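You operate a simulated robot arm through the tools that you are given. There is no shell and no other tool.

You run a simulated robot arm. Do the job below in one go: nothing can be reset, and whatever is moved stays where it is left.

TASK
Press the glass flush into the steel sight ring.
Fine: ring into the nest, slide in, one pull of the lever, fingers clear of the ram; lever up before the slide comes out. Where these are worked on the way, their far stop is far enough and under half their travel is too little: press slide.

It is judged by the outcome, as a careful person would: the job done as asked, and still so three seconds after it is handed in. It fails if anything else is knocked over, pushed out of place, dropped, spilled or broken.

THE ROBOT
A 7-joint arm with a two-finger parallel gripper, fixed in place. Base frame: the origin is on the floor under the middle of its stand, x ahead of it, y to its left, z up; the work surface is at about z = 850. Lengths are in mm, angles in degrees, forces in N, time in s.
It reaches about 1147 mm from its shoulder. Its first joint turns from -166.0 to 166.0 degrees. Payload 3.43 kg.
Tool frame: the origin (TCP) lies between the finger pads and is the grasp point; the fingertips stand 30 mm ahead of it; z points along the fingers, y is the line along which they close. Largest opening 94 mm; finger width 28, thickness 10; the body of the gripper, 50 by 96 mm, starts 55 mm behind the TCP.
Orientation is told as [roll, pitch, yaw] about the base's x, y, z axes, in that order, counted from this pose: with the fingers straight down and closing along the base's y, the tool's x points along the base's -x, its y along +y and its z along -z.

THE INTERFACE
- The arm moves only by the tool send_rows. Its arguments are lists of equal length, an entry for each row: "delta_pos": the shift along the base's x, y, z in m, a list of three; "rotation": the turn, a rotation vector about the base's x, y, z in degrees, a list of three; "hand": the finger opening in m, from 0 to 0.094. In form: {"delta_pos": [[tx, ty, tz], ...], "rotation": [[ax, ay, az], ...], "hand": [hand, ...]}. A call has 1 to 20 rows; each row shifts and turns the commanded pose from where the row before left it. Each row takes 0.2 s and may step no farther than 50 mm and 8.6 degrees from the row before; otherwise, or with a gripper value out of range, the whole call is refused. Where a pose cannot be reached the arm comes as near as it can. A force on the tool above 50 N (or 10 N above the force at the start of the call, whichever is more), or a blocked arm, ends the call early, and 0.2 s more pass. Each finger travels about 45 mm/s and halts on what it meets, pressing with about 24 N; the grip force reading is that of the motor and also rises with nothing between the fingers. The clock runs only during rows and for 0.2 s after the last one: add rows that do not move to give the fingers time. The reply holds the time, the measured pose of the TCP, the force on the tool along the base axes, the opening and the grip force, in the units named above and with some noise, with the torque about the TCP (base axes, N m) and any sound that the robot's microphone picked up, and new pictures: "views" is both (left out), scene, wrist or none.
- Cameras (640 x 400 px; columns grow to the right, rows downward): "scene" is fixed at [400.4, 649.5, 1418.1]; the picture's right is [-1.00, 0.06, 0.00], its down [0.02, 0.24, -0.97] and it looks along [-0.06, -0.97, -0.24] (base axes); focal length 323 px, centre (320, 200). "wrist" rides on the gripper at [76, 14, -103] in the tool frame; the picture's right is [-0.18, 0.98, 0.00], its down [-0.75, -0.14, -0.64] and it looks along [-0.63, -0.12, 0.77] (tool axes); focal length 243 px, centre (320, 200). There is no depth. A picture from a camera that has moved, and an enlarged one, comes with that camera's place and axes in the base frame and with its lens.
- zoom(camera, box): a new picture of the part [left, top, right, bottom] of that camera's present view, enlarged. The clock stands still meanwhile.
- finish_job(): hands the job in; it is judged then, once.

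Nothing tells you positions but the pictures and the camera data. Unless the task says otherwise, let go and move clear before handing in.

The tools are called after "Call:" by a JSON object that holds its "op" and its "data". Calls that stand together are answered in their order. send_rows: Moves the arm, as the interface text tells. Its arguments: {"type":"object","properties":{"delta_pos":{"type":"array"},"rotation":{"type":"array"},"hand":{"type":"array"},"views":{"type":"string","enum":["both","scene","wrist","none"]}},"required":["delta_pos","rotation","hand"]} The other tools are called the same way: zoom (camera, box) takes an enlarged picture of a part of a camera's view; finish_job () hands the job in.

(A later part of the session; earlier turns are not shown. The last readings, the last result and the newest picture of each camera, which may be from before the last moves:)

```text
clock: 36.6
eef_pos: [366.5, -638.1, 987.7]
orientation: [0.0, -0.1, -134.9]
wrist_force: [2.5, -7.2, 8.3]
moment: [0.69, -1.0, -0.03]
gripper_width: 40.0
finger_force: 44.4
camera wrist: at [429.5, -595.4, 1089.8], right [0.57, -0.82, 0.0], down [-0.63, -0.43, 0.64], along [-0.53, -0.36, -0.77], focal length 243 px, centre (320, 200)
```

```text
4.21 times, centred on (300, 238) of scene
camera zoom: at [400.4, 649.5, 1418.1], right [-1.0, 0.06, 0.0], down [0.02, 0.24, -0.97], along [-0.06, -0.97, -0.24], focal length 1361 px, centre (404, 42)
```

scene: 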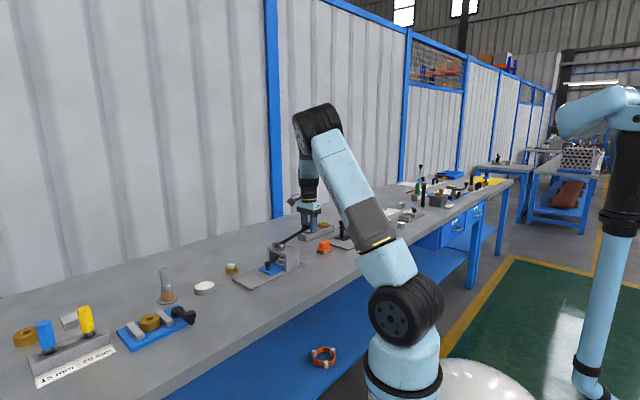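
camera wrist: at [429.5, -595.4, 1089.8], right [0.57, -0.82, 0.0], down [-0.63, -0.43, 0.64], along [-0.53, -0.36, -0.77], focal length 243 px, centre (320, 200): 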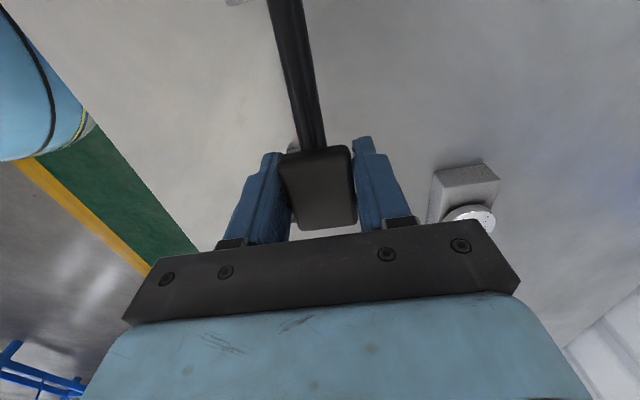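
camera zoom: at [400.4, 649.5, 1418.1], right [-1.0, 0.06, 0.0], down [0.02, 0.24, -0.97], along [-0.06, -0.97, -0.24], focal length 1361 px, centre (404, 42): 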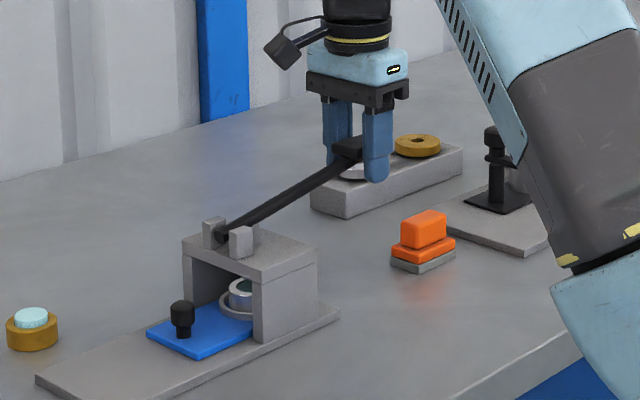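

The lever follows, resisting with ~8 N. Continuing the same pull.

Call:
{"op": "send_rows", "data": {"delta_pos": [[-0.0003, -0.0009, -0.0045], [-0.0005, -0.0005, -0.0046], [-0.0005, -0.0005, -0.0046], [-0.0003, -0.0003, -0.0046], [-0.0003, -0.0003, -0.0046], [-0.0002, -0.0002, -0.0046], [0, 0, 0]], "rotation": [[0, 0, 0], [0, 0, 0], [0, 0, 0], [0, 0, 0], [0, 0, 0], [0, 0, 0], [0, 0, 0]], "hand": [0.026, 0.026, 0.026, 0.026, 0.026, 0.026, 0.026]}}

Call:
{"op": "zoom", "data": {"camera": "scene", "box": [260, 200, 340, 285]}}

```text
clock: 38.2
eef_pos: [363.3, -640.7, 960.9]
orientation: [0.1, 0.0, -134.9]
wrist_force: [-7.6, -7.1, 5.8]
moment: [0.4, -0.66, -0.1]
gripper_width: 39.9
finger_force: 45.2
camera wrist: at [427.0, -598.2, 1062.5], right [0.57, -0.82, 0.0], down [-0.63, -0.43, 0.64], along [-0.53, -0.36, -0.77], focal length 243 px, centre (320, 200)
```

scene: 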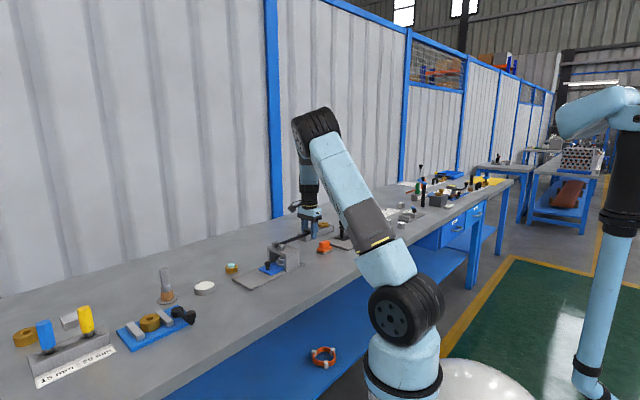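
wrist: 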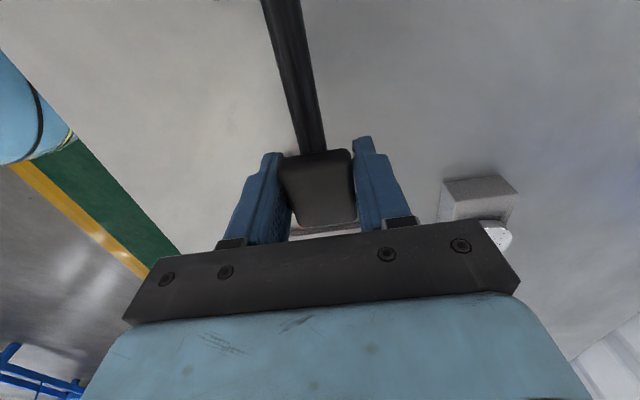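

```text
4.71 times, centred on (300, 242) of scene
camera zoom: at [400.4, 649.5, 1418.1], right [-1.0, 0.06, 0.0], down [0.02, 0.24, -0.97], along [-0.06, -0.97, -0.24], focal length 1521 px, centre (414, 0)
```

zoom: 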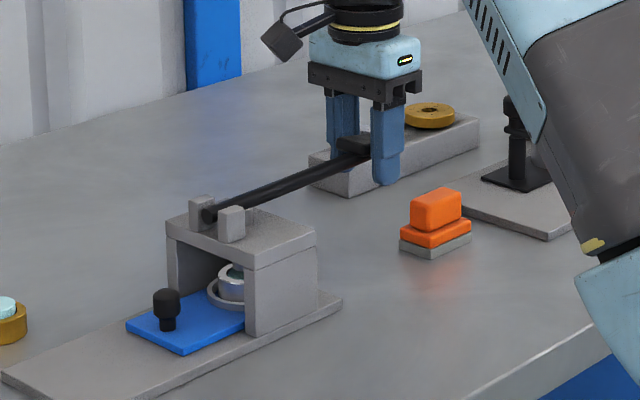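

The lever is about horizontal now. Continuing down the arc with a slight outward trim.

Call:
{"op": "send_rows", "data": {"delta_pos": [[-0.0006, -0.0006, -0.0046], [-0.0001, -0.0001, -0.0046], [0.0001, 0.0001, -0.0046], [0.0002, 0.0002, -0.0046], [0, 0, 0]], "rotation": [[0, 0, 0], [0, 0, 0], [0, 0, 0], [0, 0, 0], [0, 0, 0]], "hand": [0.026, 0.026, 0.026, 0.026, 0.026]}}

Call:
{"op": "zoom", "data": {"camera": "scene", "box": [260, 200, 340, 285]}}

```text
clock: 39.4
eef_pos: [362.6, -641.1, 942.4]
orientation: [-0.1, 0.0, -134.7]
wrist_force: [-3.5, -0.8, 7.0]
moment: [0.64, -0.95, -0.04]
gripper_width: 40.4
finger_force: 44.7
camera wrist: at [426.8, -598.3, 1044.4], right [0.57, -0.82, 0.0], down [-0.63, -0.43, 0.64], along [-0.53, -0.36, -0.77], focal length 243 px, centre (320, 200)
```

scene: 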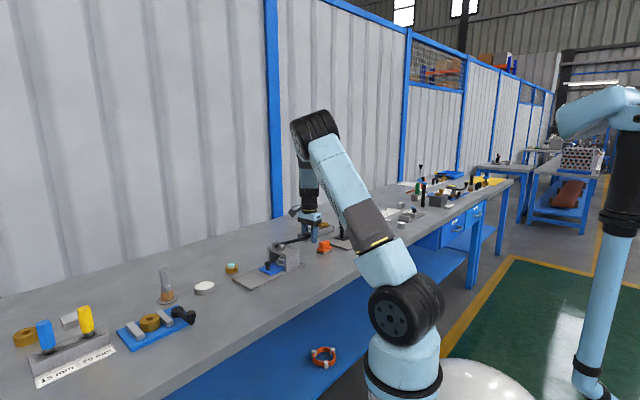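
wrist: 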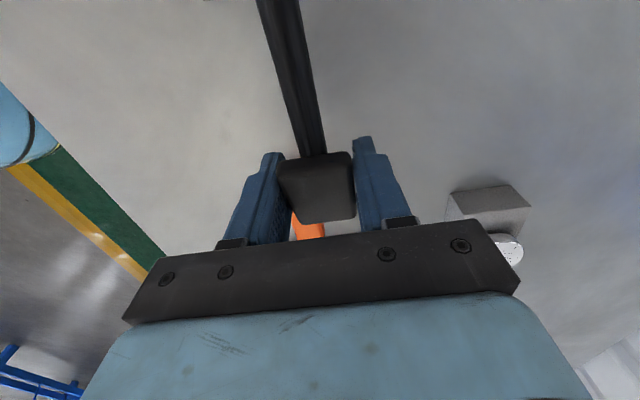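

```text
4.71 times, centred on (300, 242) of scene
camera zoom: at [400.4, 649.5, 1418.1], right [-1.0, 0.06, 0.0], down [0.02, 0.24, -0.97], along [-0.06, -0.97, -0.24], focal length 1521 px, centre (414, 0)
```

zoom: 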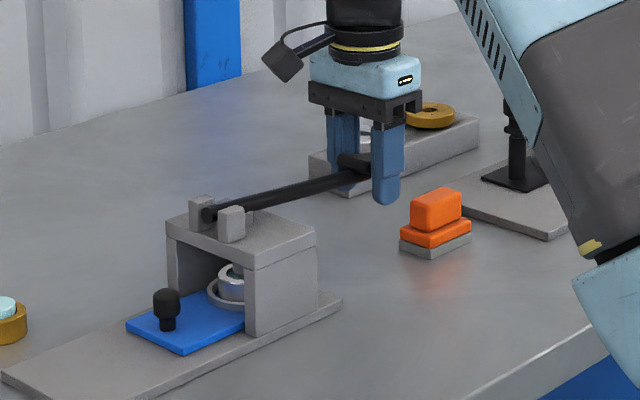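

Call:
{"op": "zoom", "data": {"camera": "scene", "box": [285, 240, 320, 280]}}

Call:
{"op": "zoom", "data": {"camera": "scene", "box": [260, 240, 310, 280]}}

```text
10.00 times, centred on (302, 260) of scene
camera zoom: at [400.4, 649.5, 1418.1], right [-1.0, 0.06, 0.0], down [0.02, 0.24, -0.97], along [-0.06, -0.97, -0.24], focal length 3231 px, centre (495, -400)
```

zoom: 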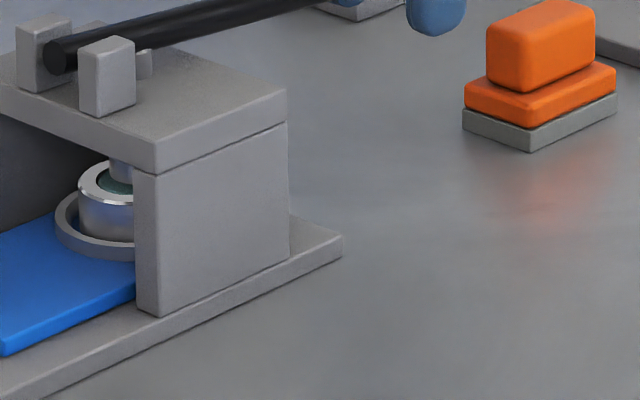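

```text
10.00 times, centred on (285, 260) of scene
camera zoom: at [400.4, 649.5, 1418.1], right [-1.0, 0.06, 0.0], down [0.02, 0.24, -0.97], along [-0.06, -0.97, -0.24], focal length 3231 px, centre (670, -400)
```

zoom: 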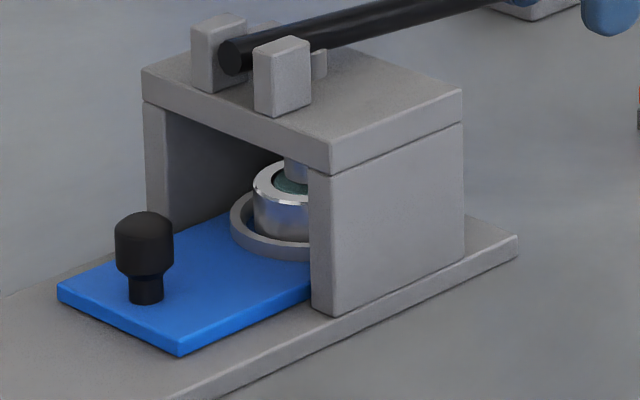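

The ram has come down and is at the glass. Continuing the same pull slowly, watching for the end stop.

Call:
{"op": "send_rows", "data": {"delta_pos": [[0.0001, 0.0001, -0.003], [0.0002, 0.0002, -0.003], [0.0002, 0.0002, -0.003], [0, 0, 0]], "rotation": [[0, 0, 0], [0, 0, 0], [0, 0, 0], [0, 0, 0]], "hand": [0.026, 0.026, 0.026, 0.026], "views": "wrist"}}

Call:
{"op": "zoom", "data": {"camera": "scene", "box": [260, 240, 310, 280]}}

Call:
{"op": "zoom", "data": {"camera": "scene", "box": [260, 200, 340, 285]}}

```text
clock: 40.4
eef_pos: [364.0, -640.7, 934.3]
orientation: [0.0, -0.1, -134.9]
wrist_force: [-5.2, -2.7, 6.9]
moment: [0.72, -0.78, -0.06]
gripper_width: 40.2
finger_force: 45.6
camera wrist: at [427.3, -597.9, 1035.4], right [0.57, -0.82, 0.0], down [-0.63, -0.43, 0.64], along [-0.53, -0.36, -0.77], focal length 243 px, centre (320, 200)
```

wrist: 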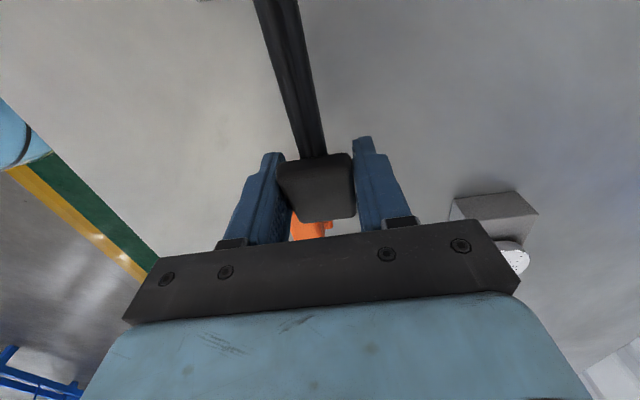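

```text
10.00 times, centred on (285, 260) of scene
camera zoom: at [400.4, 649.5, 1418.1], right [-1.0, 0.06, 0.0], down [0.02, 0.24, -0.97], along [-0.06, -0.97, -0.24], focal length 3231 px, centre (670, -400)
```

zoom: 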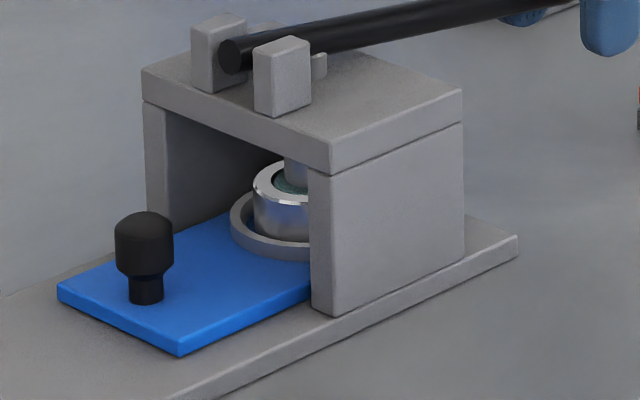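

```text
4.71 times, centred on (300, 242) of scene
camera zoom: at [400.4, 649.5, 1418.1], right [-1.0, 0.06, 0.0], down [0.02, 0.24, -0.97], along [-0.06, -0.97, -0.24], focal length 1521 px, centre (414, 0)
```

zoom: 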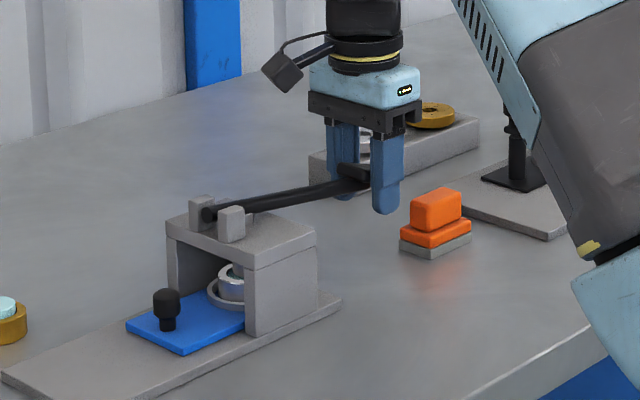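

Call:
{"op": "send_rows", "data": {"delta_pos": [[0.0002, 0.0002, -0.003], [0.0002, 0.0002, -0.003], [0.0003, 0.0003, -0.003], [0, 0, 0]], "rotation": [[0, 0, 0], [0, 0, 0], [0, 0, 0], [0, 0, 0]], "hand": [0.026, 0.026, 0.026, 0.026], "views": "none"}}

Call:
{"op": "zoom", "data": {"camera": "scene", "box": [260, 240, 310, 280]}}

Call:
{"op": "zoom", "data": {"camera": "scene", "box": [260, 200, 340, 285]}}

```text
clock: 41.4
eef_pos: [364.8, -640.4, 926.8]
orientation: [0.2, -0.2, -134.9]
wrist_force: [-5.3, -4.7, 35.4]
moment: [0.74, -0.87, -0.13]
gripper_width: 39.7
finger_force: 45.1
```

```text
10.00 times, centred on (285, 260) of scene
camera zoom: at [400.4, 649.5, 1418.1], right [-1.0, 0.06, 0.0], down [0.02, 0.24, -0.97], along [-0.06, -0.97, -0.24], focal length 3231 px, centre (670, -400)
```

zoom: 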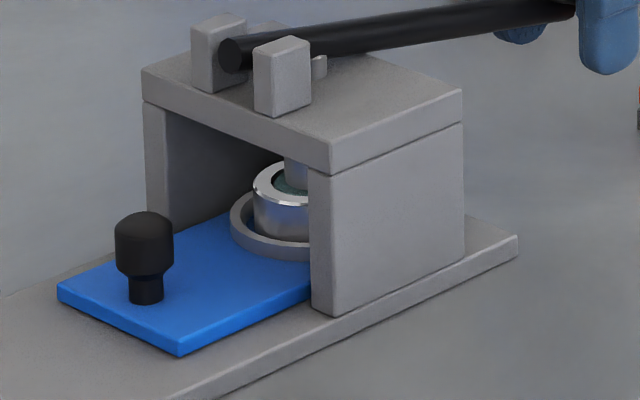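

```text
4.71 times, centred on (300, 242) of scene
camera zoom: at [400.4, 649.5, 1418.1], right [-1.0, 0.06, 0.0], down [0.02, 0.24, -0.97], along [-0.06, -0.97, -0.24], focal length 1521 px, centre (414, 0)
```

zoom: 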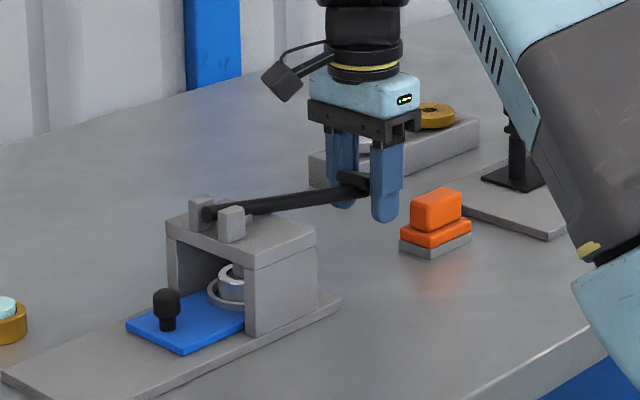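

Force has risen to 35 N: the ram is against its end or pressing the glass home. A little more to see whether it still moves.

Call:
{"op": "send_rows", "data": {"delta_pos": [[0.0001, 0.0001, -0.0007], [0, 0, 0], [0, 0, 0]], "rotation": [[0, 0, 0], [0, 0, 0], [0, 0, 0]], "hand": [0.026, 0.026, 0.026], "views": "none"}}

Call:
{"op": "zoom", "data": {"camera": "scene", "box": [270, 245, 300, 272]}}

```text
clock: 42.2
eef_pos: [364.3, -640.3, 924.1]
orientation: [0.1, -0.1, -134.8]
wrist_force: [-1.8, -13.4, 41.4]
moment: [0.48, -0.7, -0.18]
gripper_width: 40.0
finger_force: 44.6
```

```text
14.81 times, centred on (285, 258) of scene
camera zoom: at [400.4, 649.5, 1418.1], right [-1.0, 0.06, 0.0], down [0.02, 0.24, -0.97], along [-0.06, -0.97, -0.24], focal length 4787 px, centre (838, -667)
```

zoom: 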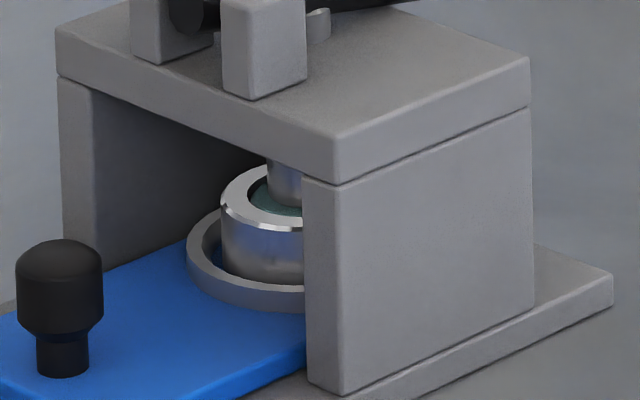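

The handle has stopped moving and only force builds (41 N), so the press is at its end. Now I'll bring the lever back up along the same arc.

Call:
{"op": "send_rows", "data": {"delta_pos": [[-0.0003, -0.0003, 0.0045], [-0.0003, -0.0003, 0.0045], [-0.0003, -0.0003, 0.0045], [-0.0003, -0.0003, 0.0045], [0.0001, 0.0001, 0.0045], [0.0001, 0.0001, 0.0045], [0.0001, 0.0001, 0.0045], [0.0001, 0.0001, 0.0045], [0.00035, 0.00045, 0.0046], [0.00035, 0.00045, 0.0046], [0, 0, 0]], "rotation": [[0, 0, 0], [0, 0, 0], [0, 0, 0], [0, 0, 0], [0, 0, 0], [0, 0, 0], [0, 0, 0], [0, 0, 0], [0, 0, 0], [0, 0, 0], [0, 0, 0]], "hand": [0.026, 0.026, 0.026, 0.026, 0.026, 0.026, 0.026, 0.026, 0.026, 0.026, 0.026]}}

Call:
{"op": "zoom", "data": {"camera": "scene", "box": [260, 200, 340, 285]}}

Call:
{"op": "zoom", "data": {"camera": "scene", "box": [270, 245, 300, 272]}}

```text
clock: 44.6
eef_pos: [364.4, -639.7, 969.0]
orientation: [0.0, 0.0, -134.8]
wrist_force: [-1.3, 2.3, -4.2]
moment: [-0.45, 0.72, 0.06]
gripper_width: 40.0
finger_force: 44.7
camera wrist: at [428.5, -596.6, 1070.9], right [0.57, -0.82, 0.0], down [-0.63, -0.44, 0.64], along [-0.53, -0.36, -0.77], focal length 243 px, centre (320, 200)
```

scene: 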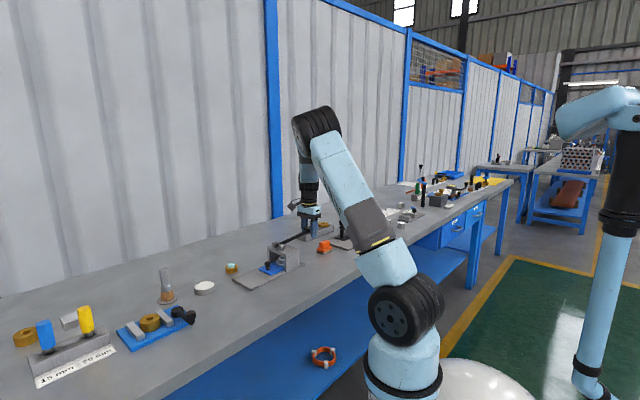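
wrist: 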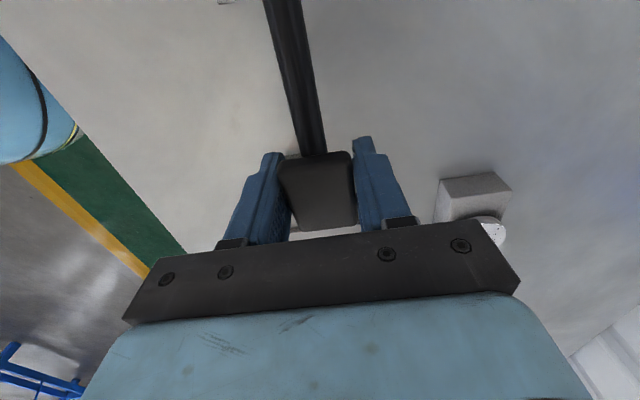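

```text
4.71 times, centred on (300, 242) of scene
camera zoom: at [400.4, 649.5, 1418.1], right [-1.0, 0.06, 0.0], down [0.02, 0.24, -0.97], along [-0.06, -0.97, -0.24], focal length 1521 px, centre (414, 0)
```

zoom: 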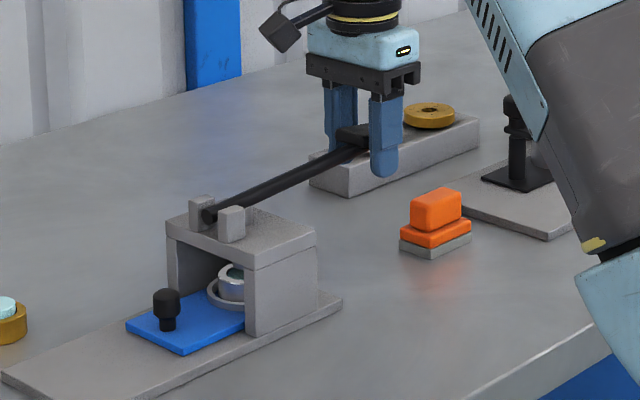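

```text
14.81 times, centred on (285, 258) of scene
camera zoom: at [400.4, 649.5, 1418.1], right [-1.0, 0.06, 0.0], down [0.02, 0.24, -0.97], along [-0.06, -0.97, -0.24], focal length 4787 px, centre (838, -667)
```

zoom: 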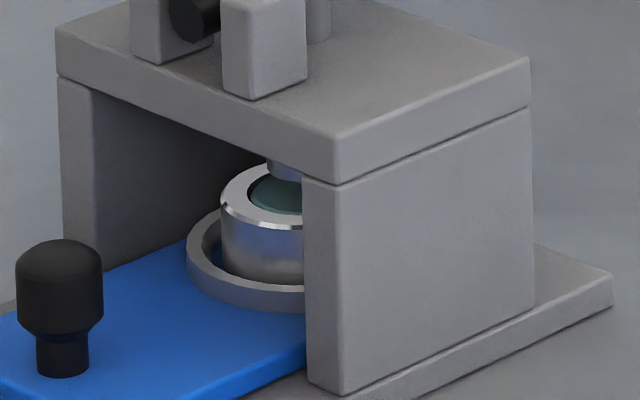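

The ram lifts with the lever. Continuing to the fully raised position.

Call:
{"op": "send_rows", "data": {"delta_pos": [[0.00035, 0.00045, 0.0046], [0.00035, 0.00045, 0.0046], [0.00035, 0.00045, 0.0046], [0.00035, 0.00045, 0.0046], [0.0007, 0.0007, 0.0045], [0.0008, 0.0008, 0.0045], [0.0008, 0.0008, 0.0043], [0.0008, 0.0008, 0.0042], [0, 0, 0]], "rotation": [[0, 0, 0], [0, 0, 0], [0, 0, 0], [0, 0, 0], [0, 0, 0], [0, 0, 0], [0, 0, 0], [0, 0, 0], [0, 0, 0]], "hand": [0.026, 0.026, 0.026, 0.026, 0.026, 0.026, 0.026, 0.026, 0.026]}}

Call:
{"op": "zoom", "data": {"camera": "scene", "box": [260, 190, 340, 285]}}

Call:
{"op": "zoom", "data": {"camera": "scene", "box": [270, 245, 300, 272]}}

```text
clock: 46.6
eef_pos: [370.5, -635.4, 1002.4]
orientation: [-0.1, 0.0, -134.8]
wrist_force: [5.9, 7.2, -18.8]
moment: [-0.4, 0.43, -0.01]
gripper_width: 40.0
finger_force: 44.9
camera wrist: at [433.5, -591.8, 1105.6], right [0.57, -0.82, 0.0], down [-0.63, -0.44, 0.64], along [-0.53, -0.36, -0.77], focal length 243 px, centre (320, 200)
```

scene: 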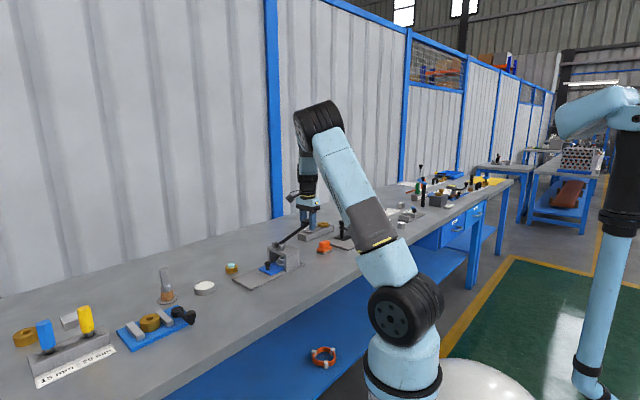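
wrist: 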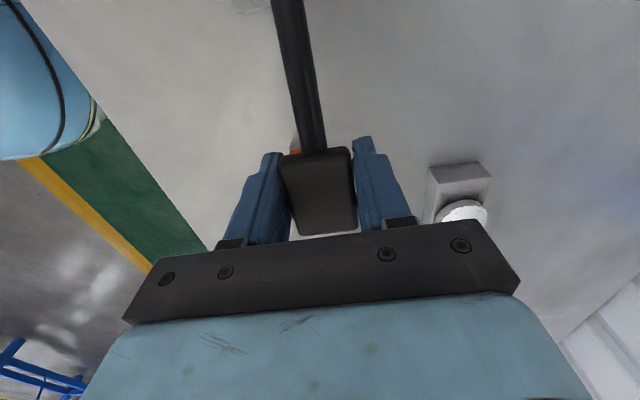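

```text
4.21 times, centred on (300, 238) of scene
camera zoom: at [400.4, 649.5, 1418.1], right [-1.0, 0.06, 0.0], down [0.02, 0.24, -0.97], along [-0.06, -0.97, -0.24], focal length 1361 px, centre (404, 42)
```

zoom: 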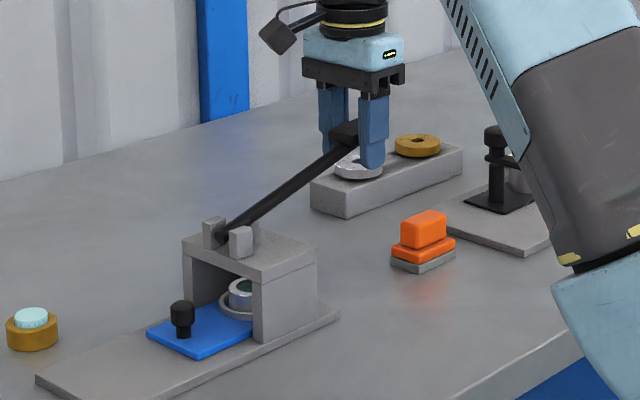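

```text
14.81 times, centred on (285, 258) of scene
camera zoom: at [400.4, 649.5, 1418.1], right [-1.0, 0.06, 0.0], down [0.02, 0.24, -0.97], along [-0.06, -0.97, -0.24], focal length 4787 px, centre (838, -667)
```

zoom: 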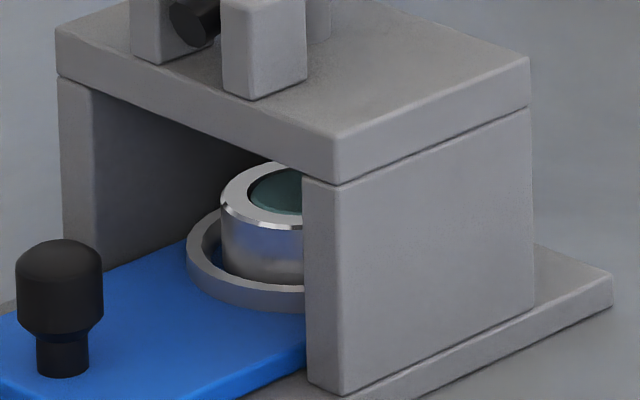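

The lever is at its upper stop and the ram is clear of the ring. I'll relax, open the fingers and rise.

Call:
{"op": "send_rows", "data": {"delta_pos": [[0.0004, 0.0004, -0.0012], [0, 0, 0], [0, 0, 0], [0, 0, 0], [0, 0, 0], [0, 0, 0.02], [0, 0, 0.035], [0, 0, 0.035], [0, 0, 0.035], [0, 0, 0]], "rotation": [[0, 0, 0], [0, 0, 0], [0, 0, 0], [0, 0, 0], [0, 0, 0], [0, 0, 0], [0, 0, 0], [0, 0, 0], [0, 0, 0], [0, 0, 0]], "hand": [0.026, 0.026, 0.045, 0.06, 0.07, 0.07, 0.07, 0.07, 0.07, 0.07]}}

Call:
{"op": "zoom", "data": {"camera": "scene", "box": [240, 190, 340, 285]}}

```text
clock: 48.8
eef_pos: [369.6, -634.6, 1128.9]
orientation: [0.0, 0.0, -134.9]
wrist_force: [0.6, -0.9, -0.2]
moment: [0.02, -0.02, -0.01]
gripper_width: 70.5
finger_force: 0.1
camera wrist: at [432.6, -592.2, 1231.5], right [0.57, -0.82, 0.0], down [-0.63, -0.43, 0.64], along [-0.53, -0.36, -0.77], focal length 243 px, centre (320, 200)
```

scene: 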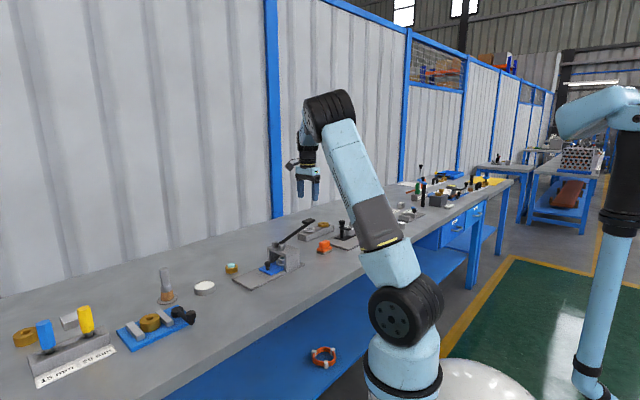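
wrist: 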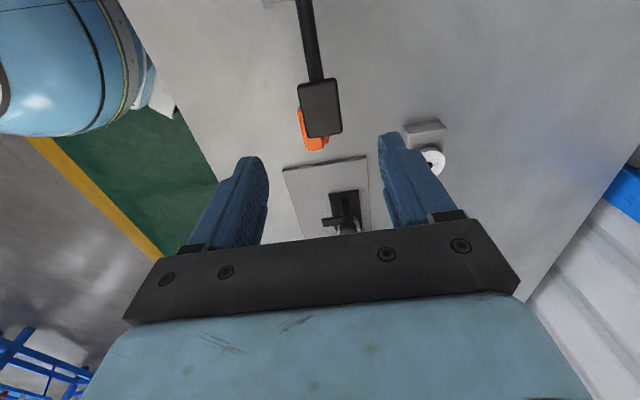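

```text
4.21 times, centred on (290, 238) of scene
camera zoom: at [400.4, 649.5, 1418.1], right [-1.0, 0.06, 0.0], down [0.02, 0.24, -0.97], along [-0.06, -0.97, -0.24], focal length 1361 px, centre (446, 42)
```

zoom: 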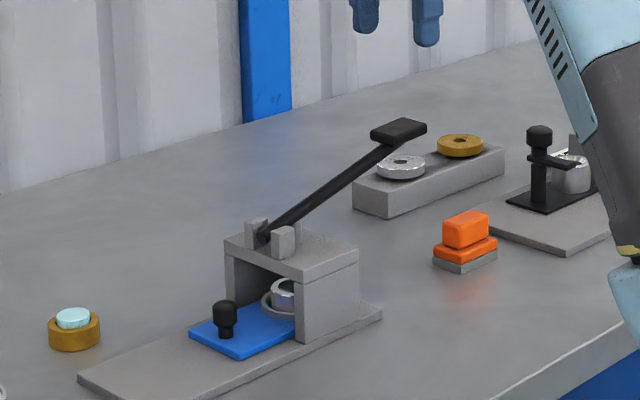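

The lever stays up. Now back to the slide's knob to draw the slide out.

Call:
{"op": "send_rows", "data": {"delta_pos": [[0.0279, 0.0279, 0], [0.033, 0.033, 0], [0.033, 0.033, 0], [0.033, 0.033, 0], [0.031, 0.031, 0], [0, 0, -0.04], [0, 0, -0.04], [0, 0, -0.04], [0, 0, -0.02], [0, 0, 0]], "rotation": [[0, 0, 0], [0, 0, 0], [0, 0, 0], [0, 0, 0], [0, 0, 0], [0, 0, 0], [0, 0, 0], [0, 0, 0], [0, 0, 0], [0, 0, 0]], "hand": [0.065, 0.06, 0.055, 0.05, 0.05, 0.05, 0.05, 0.05, 0.05, 0.05]}}

Call:
{"op": "zoom", "data": {"camera": "wrist", "box": [200, 40, 440, 240]}}

Call:
{"op": "zoom", "data": {"camera": "scene", "box": [240, 200, 330, 285]}}

```text
clock: 51.0
eef_pos: [528.2, -475.0, 988.1]
orientation: [-0.1, 0.0, -134.8]
wrist_force: [0.4, 0.4, -1.0]
moment: [0.01, 0.0, -0.01]
gripper_width: 50.3
finger_force: 0.0
camera wrist: at [591.4, -433.1, 1089.4], right [0.57, -0.82, 0.0], down [-0.63, -0.43, 0.64], along [-0.53, -0.36, -0.77], focal length 243 px, centre (320, 200)
```

scene: 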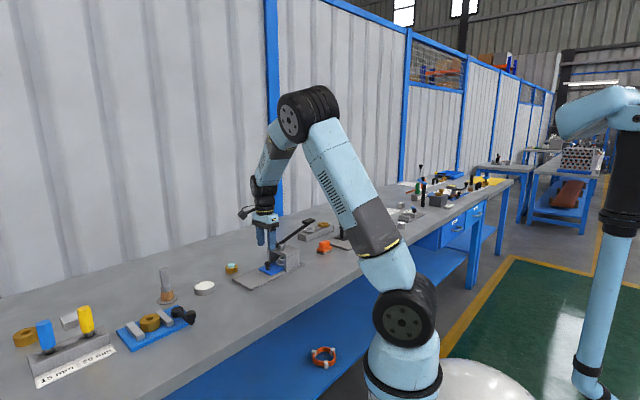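
wrist: 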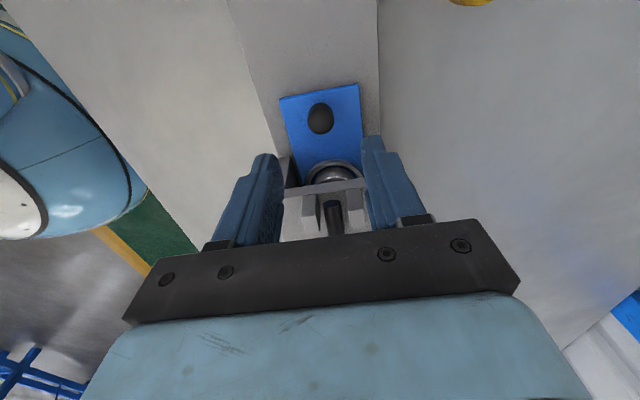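

```text
2.00 times, centred on (320, 140) of wrist
camera zoom: at [591.4, -433.1, 1089.4], right [0.57, -0.82, 0.0], down [-0.63, -0.43, 0.64], along [-0.53, -0.36, -0.77], focal length 485 px, centre (320, 320)
```

zoom: 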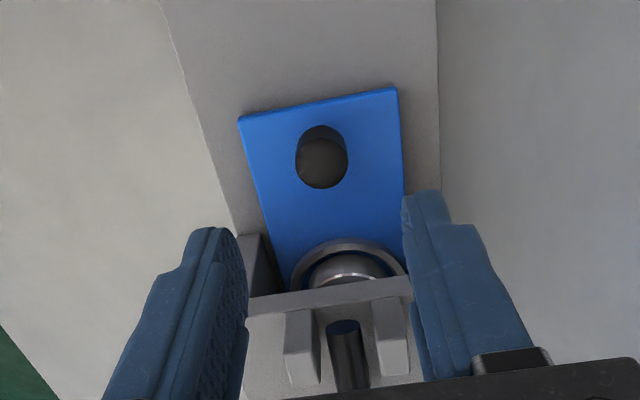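

```text
4.71 times, centred on (285, 242) of scene
camera zoom: at [400.4, 649.5, 1418.1], right [-1.0, 0.06, 0.0], down [0.02, 0.24, -0.97], along [-0.06, -0.97, -0.24], focal length 1521 px, centre (485, 0)
```

zoom: 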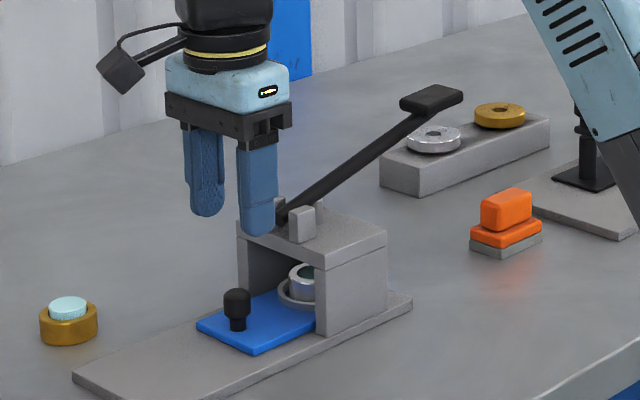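

Call:
{"op": "send_rows", "data": {"delta_pos": [[-0.0006, -0.0008, -0.02], [0, 0, -0.02], [0, 0, -0.02], [0, 0, -0.02], [0, 0, -0.004], [0, 0, 0], [0, 0, 0], [0, 0, 0], [0, 0, 0]], "rotation": [[0, 0, 0], [0, 0, 0], [0, 0, 0], [0, 0, 0], [0, 0, 0], [0, 0, 0], [0, 0, 0], [0, 0, 0], [0, 0, 0]], "hand": [0.05, 0.05, 0.05, 0.05, 0.05, 0.05, 0.035, 0.02, 0.015]}}

Call:
{"op": "zoom", "data": {"camera": "scene", "box": [240, 215, 330, 285]}}

```text
clock: 53.0
eef_pos: [527.6, -476.9, 903.2]
orientation: [-0.1, 0.0, -134.8]
wrist_force: [5.4, -6.0, -0.9]
moment: [0.09, 0.31, 0.0]
gripper_width: 21.8
finger_force: 31.3
camera wrist: at [590.8, -434.1, 1006.2], right [0.57, -0.82, 0.0], down [-0.63, -0.43, 0.64], along [-0.53, -0.36, -0.77], focal length 243 px, centre (320, 200)
```

scene: 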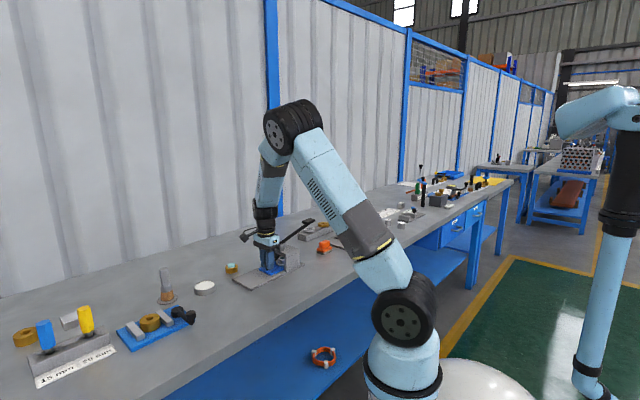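
wrist: 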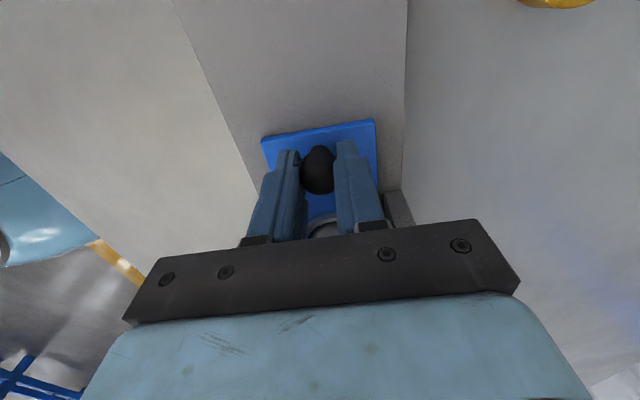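

```text
5.71 times, centred on (285, 250) of scene
camera zoom: at [400.4, 649.5, 1418.1], right [-1.0, 0.06, 0.0], down [0.02, 0.24, -0.97], along [-0.06, -0.97, -0.24], focal length 1846 px, centre (520, -86)
```

zoom: 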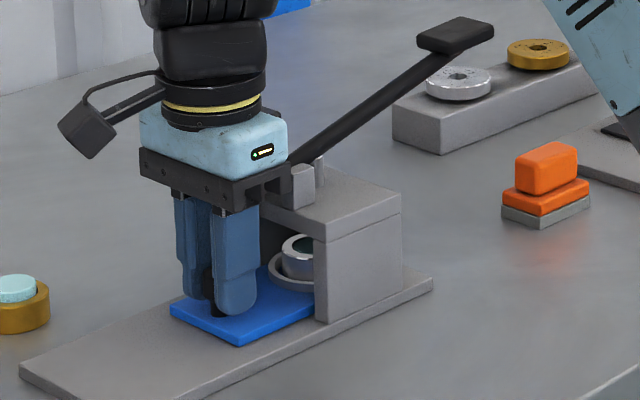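

The knob is gripped. Drawing the slide out gently along its axis.

Call:
{"op": "send_rows", "data": {"delta_pos": [[0.0024, 0.0016, 0], [0.005, 0.005, 0], [0.0055, 0.0055, 0], [0.0055, 0.0055, 0], [0.0055, 0.0055, 0], [0.0055, 0.0055, 0], [0.0055, 0.0055, 0], [0.003, 0.003, 0], [0, 0, 0]], "rotation": [[0, 0, 0], [0, 0, 0], [0, 0, 0], [0, 0, 0], [0, 0, 0], [0, 0, 0], [0, 0, 0], [0, 0, 0], [0, 0, 0]], "hand": [0.015, 0.015, 0.015, 0.015, 0.015, 0.015, 0.015, 0.015, 0.015]}}

Call:
{"op": "zoom", "data": {"camera": "scene", "box": [240, 215, 330, 285]}}

```text
clock: 55.0
eef_pos: [564.7, -439.6, 903.3]
orientation: [-0.1, 0.0, -134.8]
wrist_force: [-4.6, 5.3, -4.0]
moment: [-0.31, -0.46, 0.04]
gripper_width: 21.6
finger_force: 44.8
camera wrist: at [628.3, -396.8, 1006.2], right [0.57, -0.82, 0.0], down [-0.63, -0.43, 0.64], along [-0.53, -0.36, -0.77], focal length 243 px, centre (320, 200)
```

scene: 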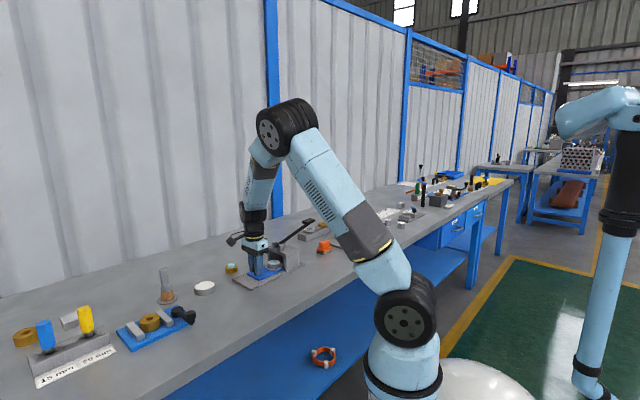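
wrist: 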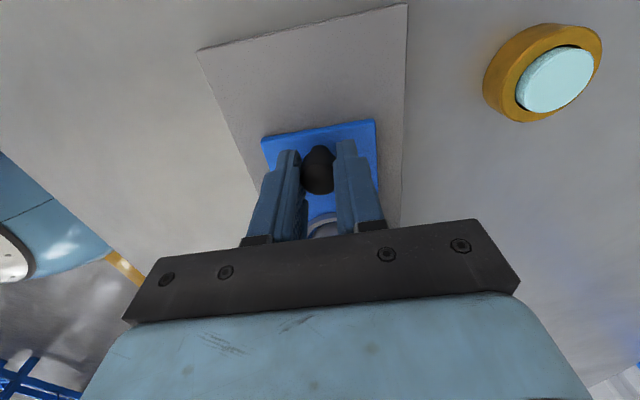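

```text
5.71 times, centred on (285, 250) of scene
camera zoom: at [400.4, 649.5, 1418.1], right [-1.0, 0.06, 0.0], down [0.02, 0.24, -0.97], along [-0.06, -0.97, -0.24], focal length 1846 px, centre (520, -86)
```

zoom: 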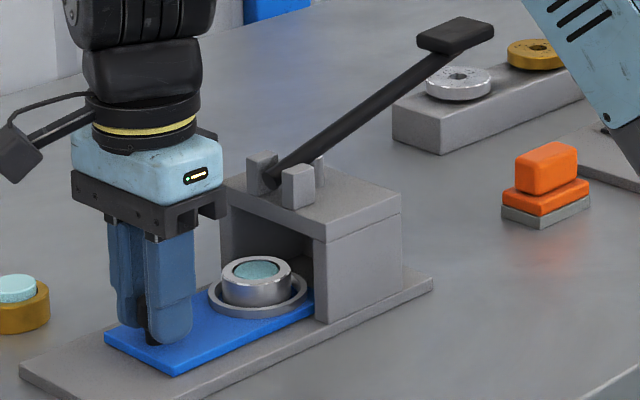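

Call:
{"op": "send_rows", "data": {"delta_pos": [[0.0016, 0.0024, 0], [0.005, 0.005, 0], [0.0055, 0.0055, 0], [0.0055, 0.0055, 0], [0.0055, 0.0055, 0], [0.005, 0.005, 0], [0.003, 0.003, 0], [0, 0, 0]], "rotation": [[0, 0, 0], [0, 0, 0], [0, 0, 0], [0, 0, 0], [0, 0, 0], [0, 0, 0], [0, 0, 0], [0, 0, 0]], "hand": [0.015, 0.015, 0.015, 0.015, 0.015, 0.015, 0.015, 0.015]}}

Call:
{"op": "zoom", "data": {"camera": "scene", "box": [225, 215, 315, 290]}}

Call:
{"op": "zoom", "data": {"camera": "scene", "box": [252, 252, 282, 278]}}

```text
clock: 56.8
eef_pos: [596.7, -408.4, 904.1]
orientation: [0.0, 0.1, -134.7]
wrist_force: [2.9, -0.3, -4.8]
moment: [-0.65, -0.25, 0.02]
gripper_width: 21.6
finger_force: 45.2
camera wrist: at [659.8, -365.0, 1006.3], right [0.57, -0.82, 0.0], down [-0.63, -0.43, 0.64], along [-0.53, -0.36, -0.77], focal length 243 px, centre (320, 200)
```

scene: 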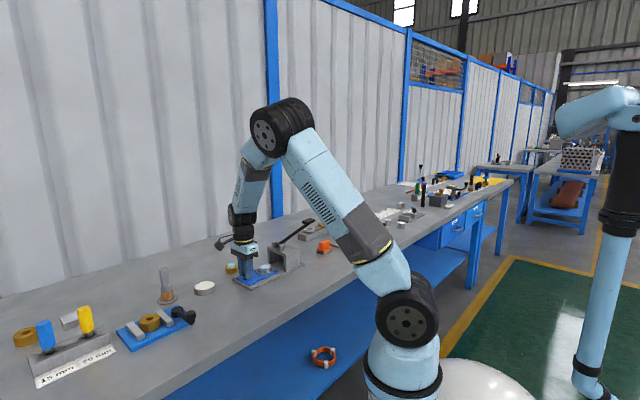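
wrist: 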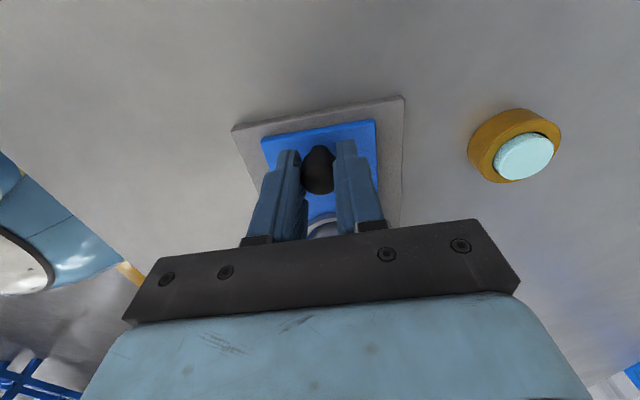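

```text
5.33 times, centred on (270, 252) of scene
camera zoom: at [400.4, 649.5, 1418.1], right [-1.0, 0.06, 0.0], down [0.02, 0.24, -0.97], along [-0.06, -0.97, -0.24], focal length 1723 px, centre (587, -80)
```

zoom: 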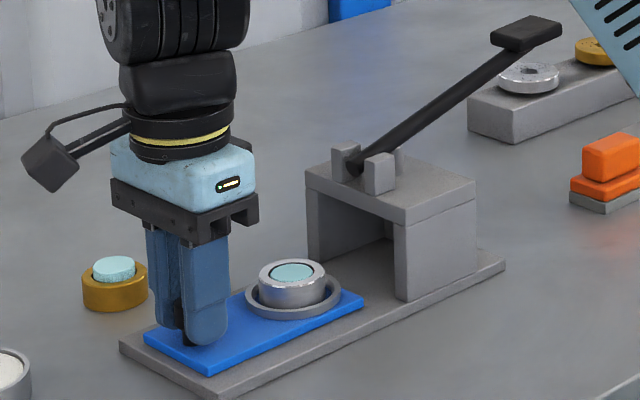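

```text
15.38 times, centred on (267, 265) of scene
camera zoom: at [400.4, 649.5, 1418.1], right [-1.0, 0.06, 0.0], down [0.02, 0.24, -0.97], along [-0.06, -0.97, -0.24], focal length 4971 px, centre (1135, -800)
```

zoom: 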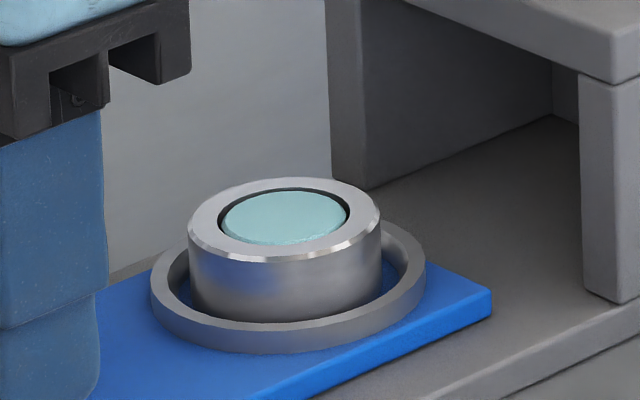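

The slide is out again and the ring is still in the nest with the glass about level with the ring face. I'll let go of the knob, rise, and inspect the ring from close up.

Call:
{"op": "send_rows", "data": {"delta_pos": [[0, 0, 0], [0, 0, 0], [0, 0, 0], [0, 0, 0.02], [0, 0, 0.03], [0, 0, 0.03], [0, 0, 0]], "rotation": [[0, 0, 0], [0, 0, 0], [0, 0, 0], [0, 0, 0], [0, 0, 0], [0, 0, 0], [0, 0, 0]], "hand": [0.025, 0.04, 0.05, 0.05, 0.05, 0.05, 0.05]}}

Call:
{"op": "zoom", "data": {"camera": "wrist", "box": [290, 150, 380, 220]}}

Call:
{"op": "zoom", "data": {"camera": "scene", "box": [225, 230, 305, 295]}}

```text
clock: 58.4
eef_pos: [597.0, -408.7, 983.4]
orientation: [0.0, 0.0, -134.8]
wrist_force: [0.1, -0.7, 0.2]
moment: [-0.01, 0.0, -0.02]
gripper_width: 50.1
finger_force: 0.0
camera wrist: at [659.4, -365.3, 1086.2], right [0.57, -0.82, 0.0], down [-0.63, -0.43, 0.64], along [-0.53, -0.36, -0.77], focal length 243 px, centre (320, 200)
```

scene: 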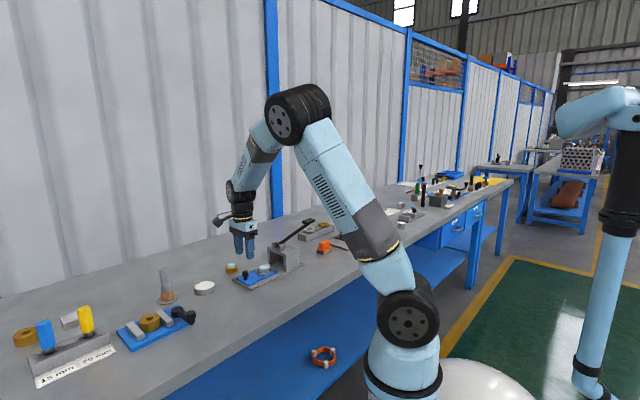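
wrist: 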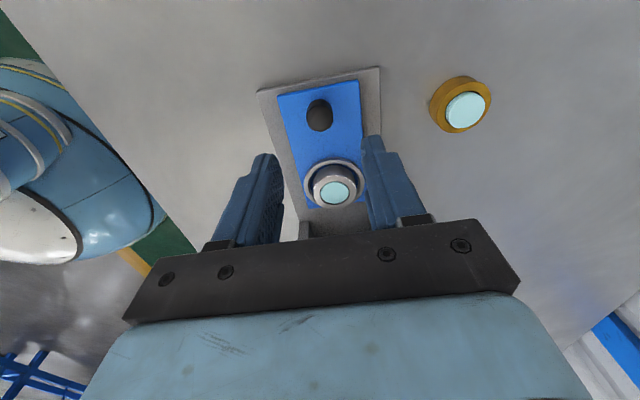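

```text
5.71 times, centred on (335, 185) of wrist
camera zoom: at [659.4, -365.3, 1086.2], right [0.57, -0.82, 0.0], down [-0.63, -0.43, 0.64], along [-0.53, -0.36, -0.77], focal length 1386 px, centre (234, 286)
```

zoom: 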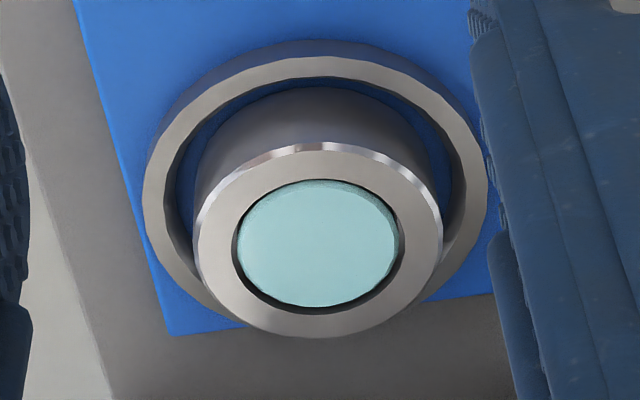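

```text
6.15 times, centred on (265, 262) of scene
camera zoom: at [400.4, 649.5, 1418.1], right [-1.0, 0.06, 0.0], down [0.02, 0.24, -0.97], along [-0.06, -0.97, -0.24], focal length 1988 px, centre (658, -185)
```

zoom: 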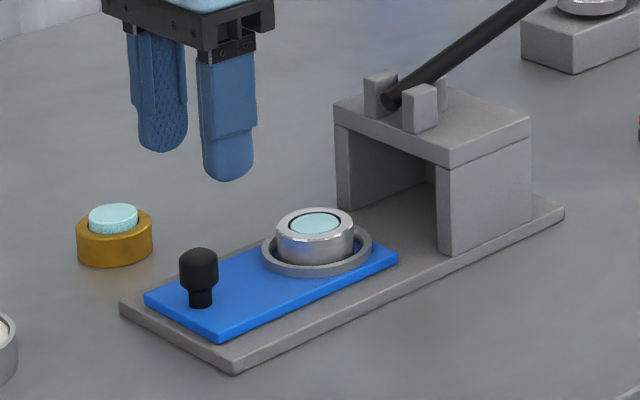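

Call:
{"op": "zoom", "data": {"camera": "scene", "box": [257, 258, 277, 274]}}

Call:
{"op": "zoom", "data": {"camera": "wrist", "box": [310, 165, 360, 210]}}

```text
16.00 times, centred on (267, 266) of scene
camera zoom: at [400.4, 649.5, 1418.1], right [-1.0, 0.06, 0.0], down [0.02, 0.24, -0.97], along [-0.06, -0.97, -0.24], focal length 5170 px, centre (1168, -856)
```

zoom: 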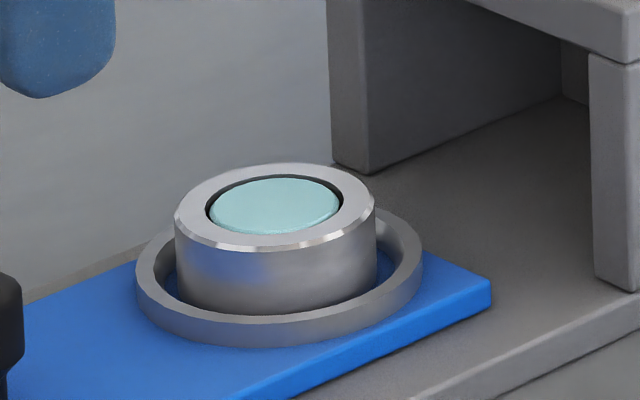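

```text
8.89 times, centred on (335, 188) of wrist
camera zoom: at [659.4, -365.3, 1086.2], right [0.57, -0.82, 0.0], down [-0.63, -0.43, 0.64], along [-0.53, -0.36, -0.77], focal length 2157 px, centre (187, 311)
```

zoom: 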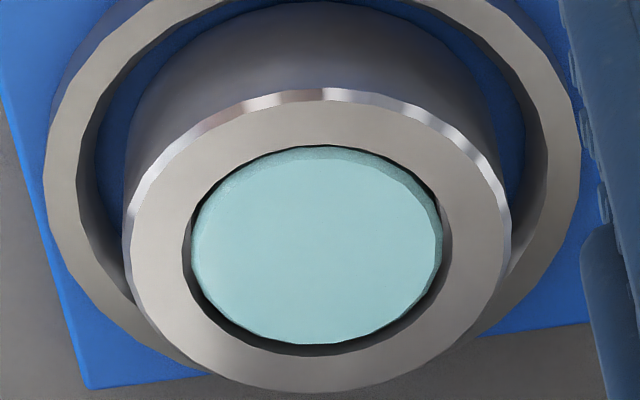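

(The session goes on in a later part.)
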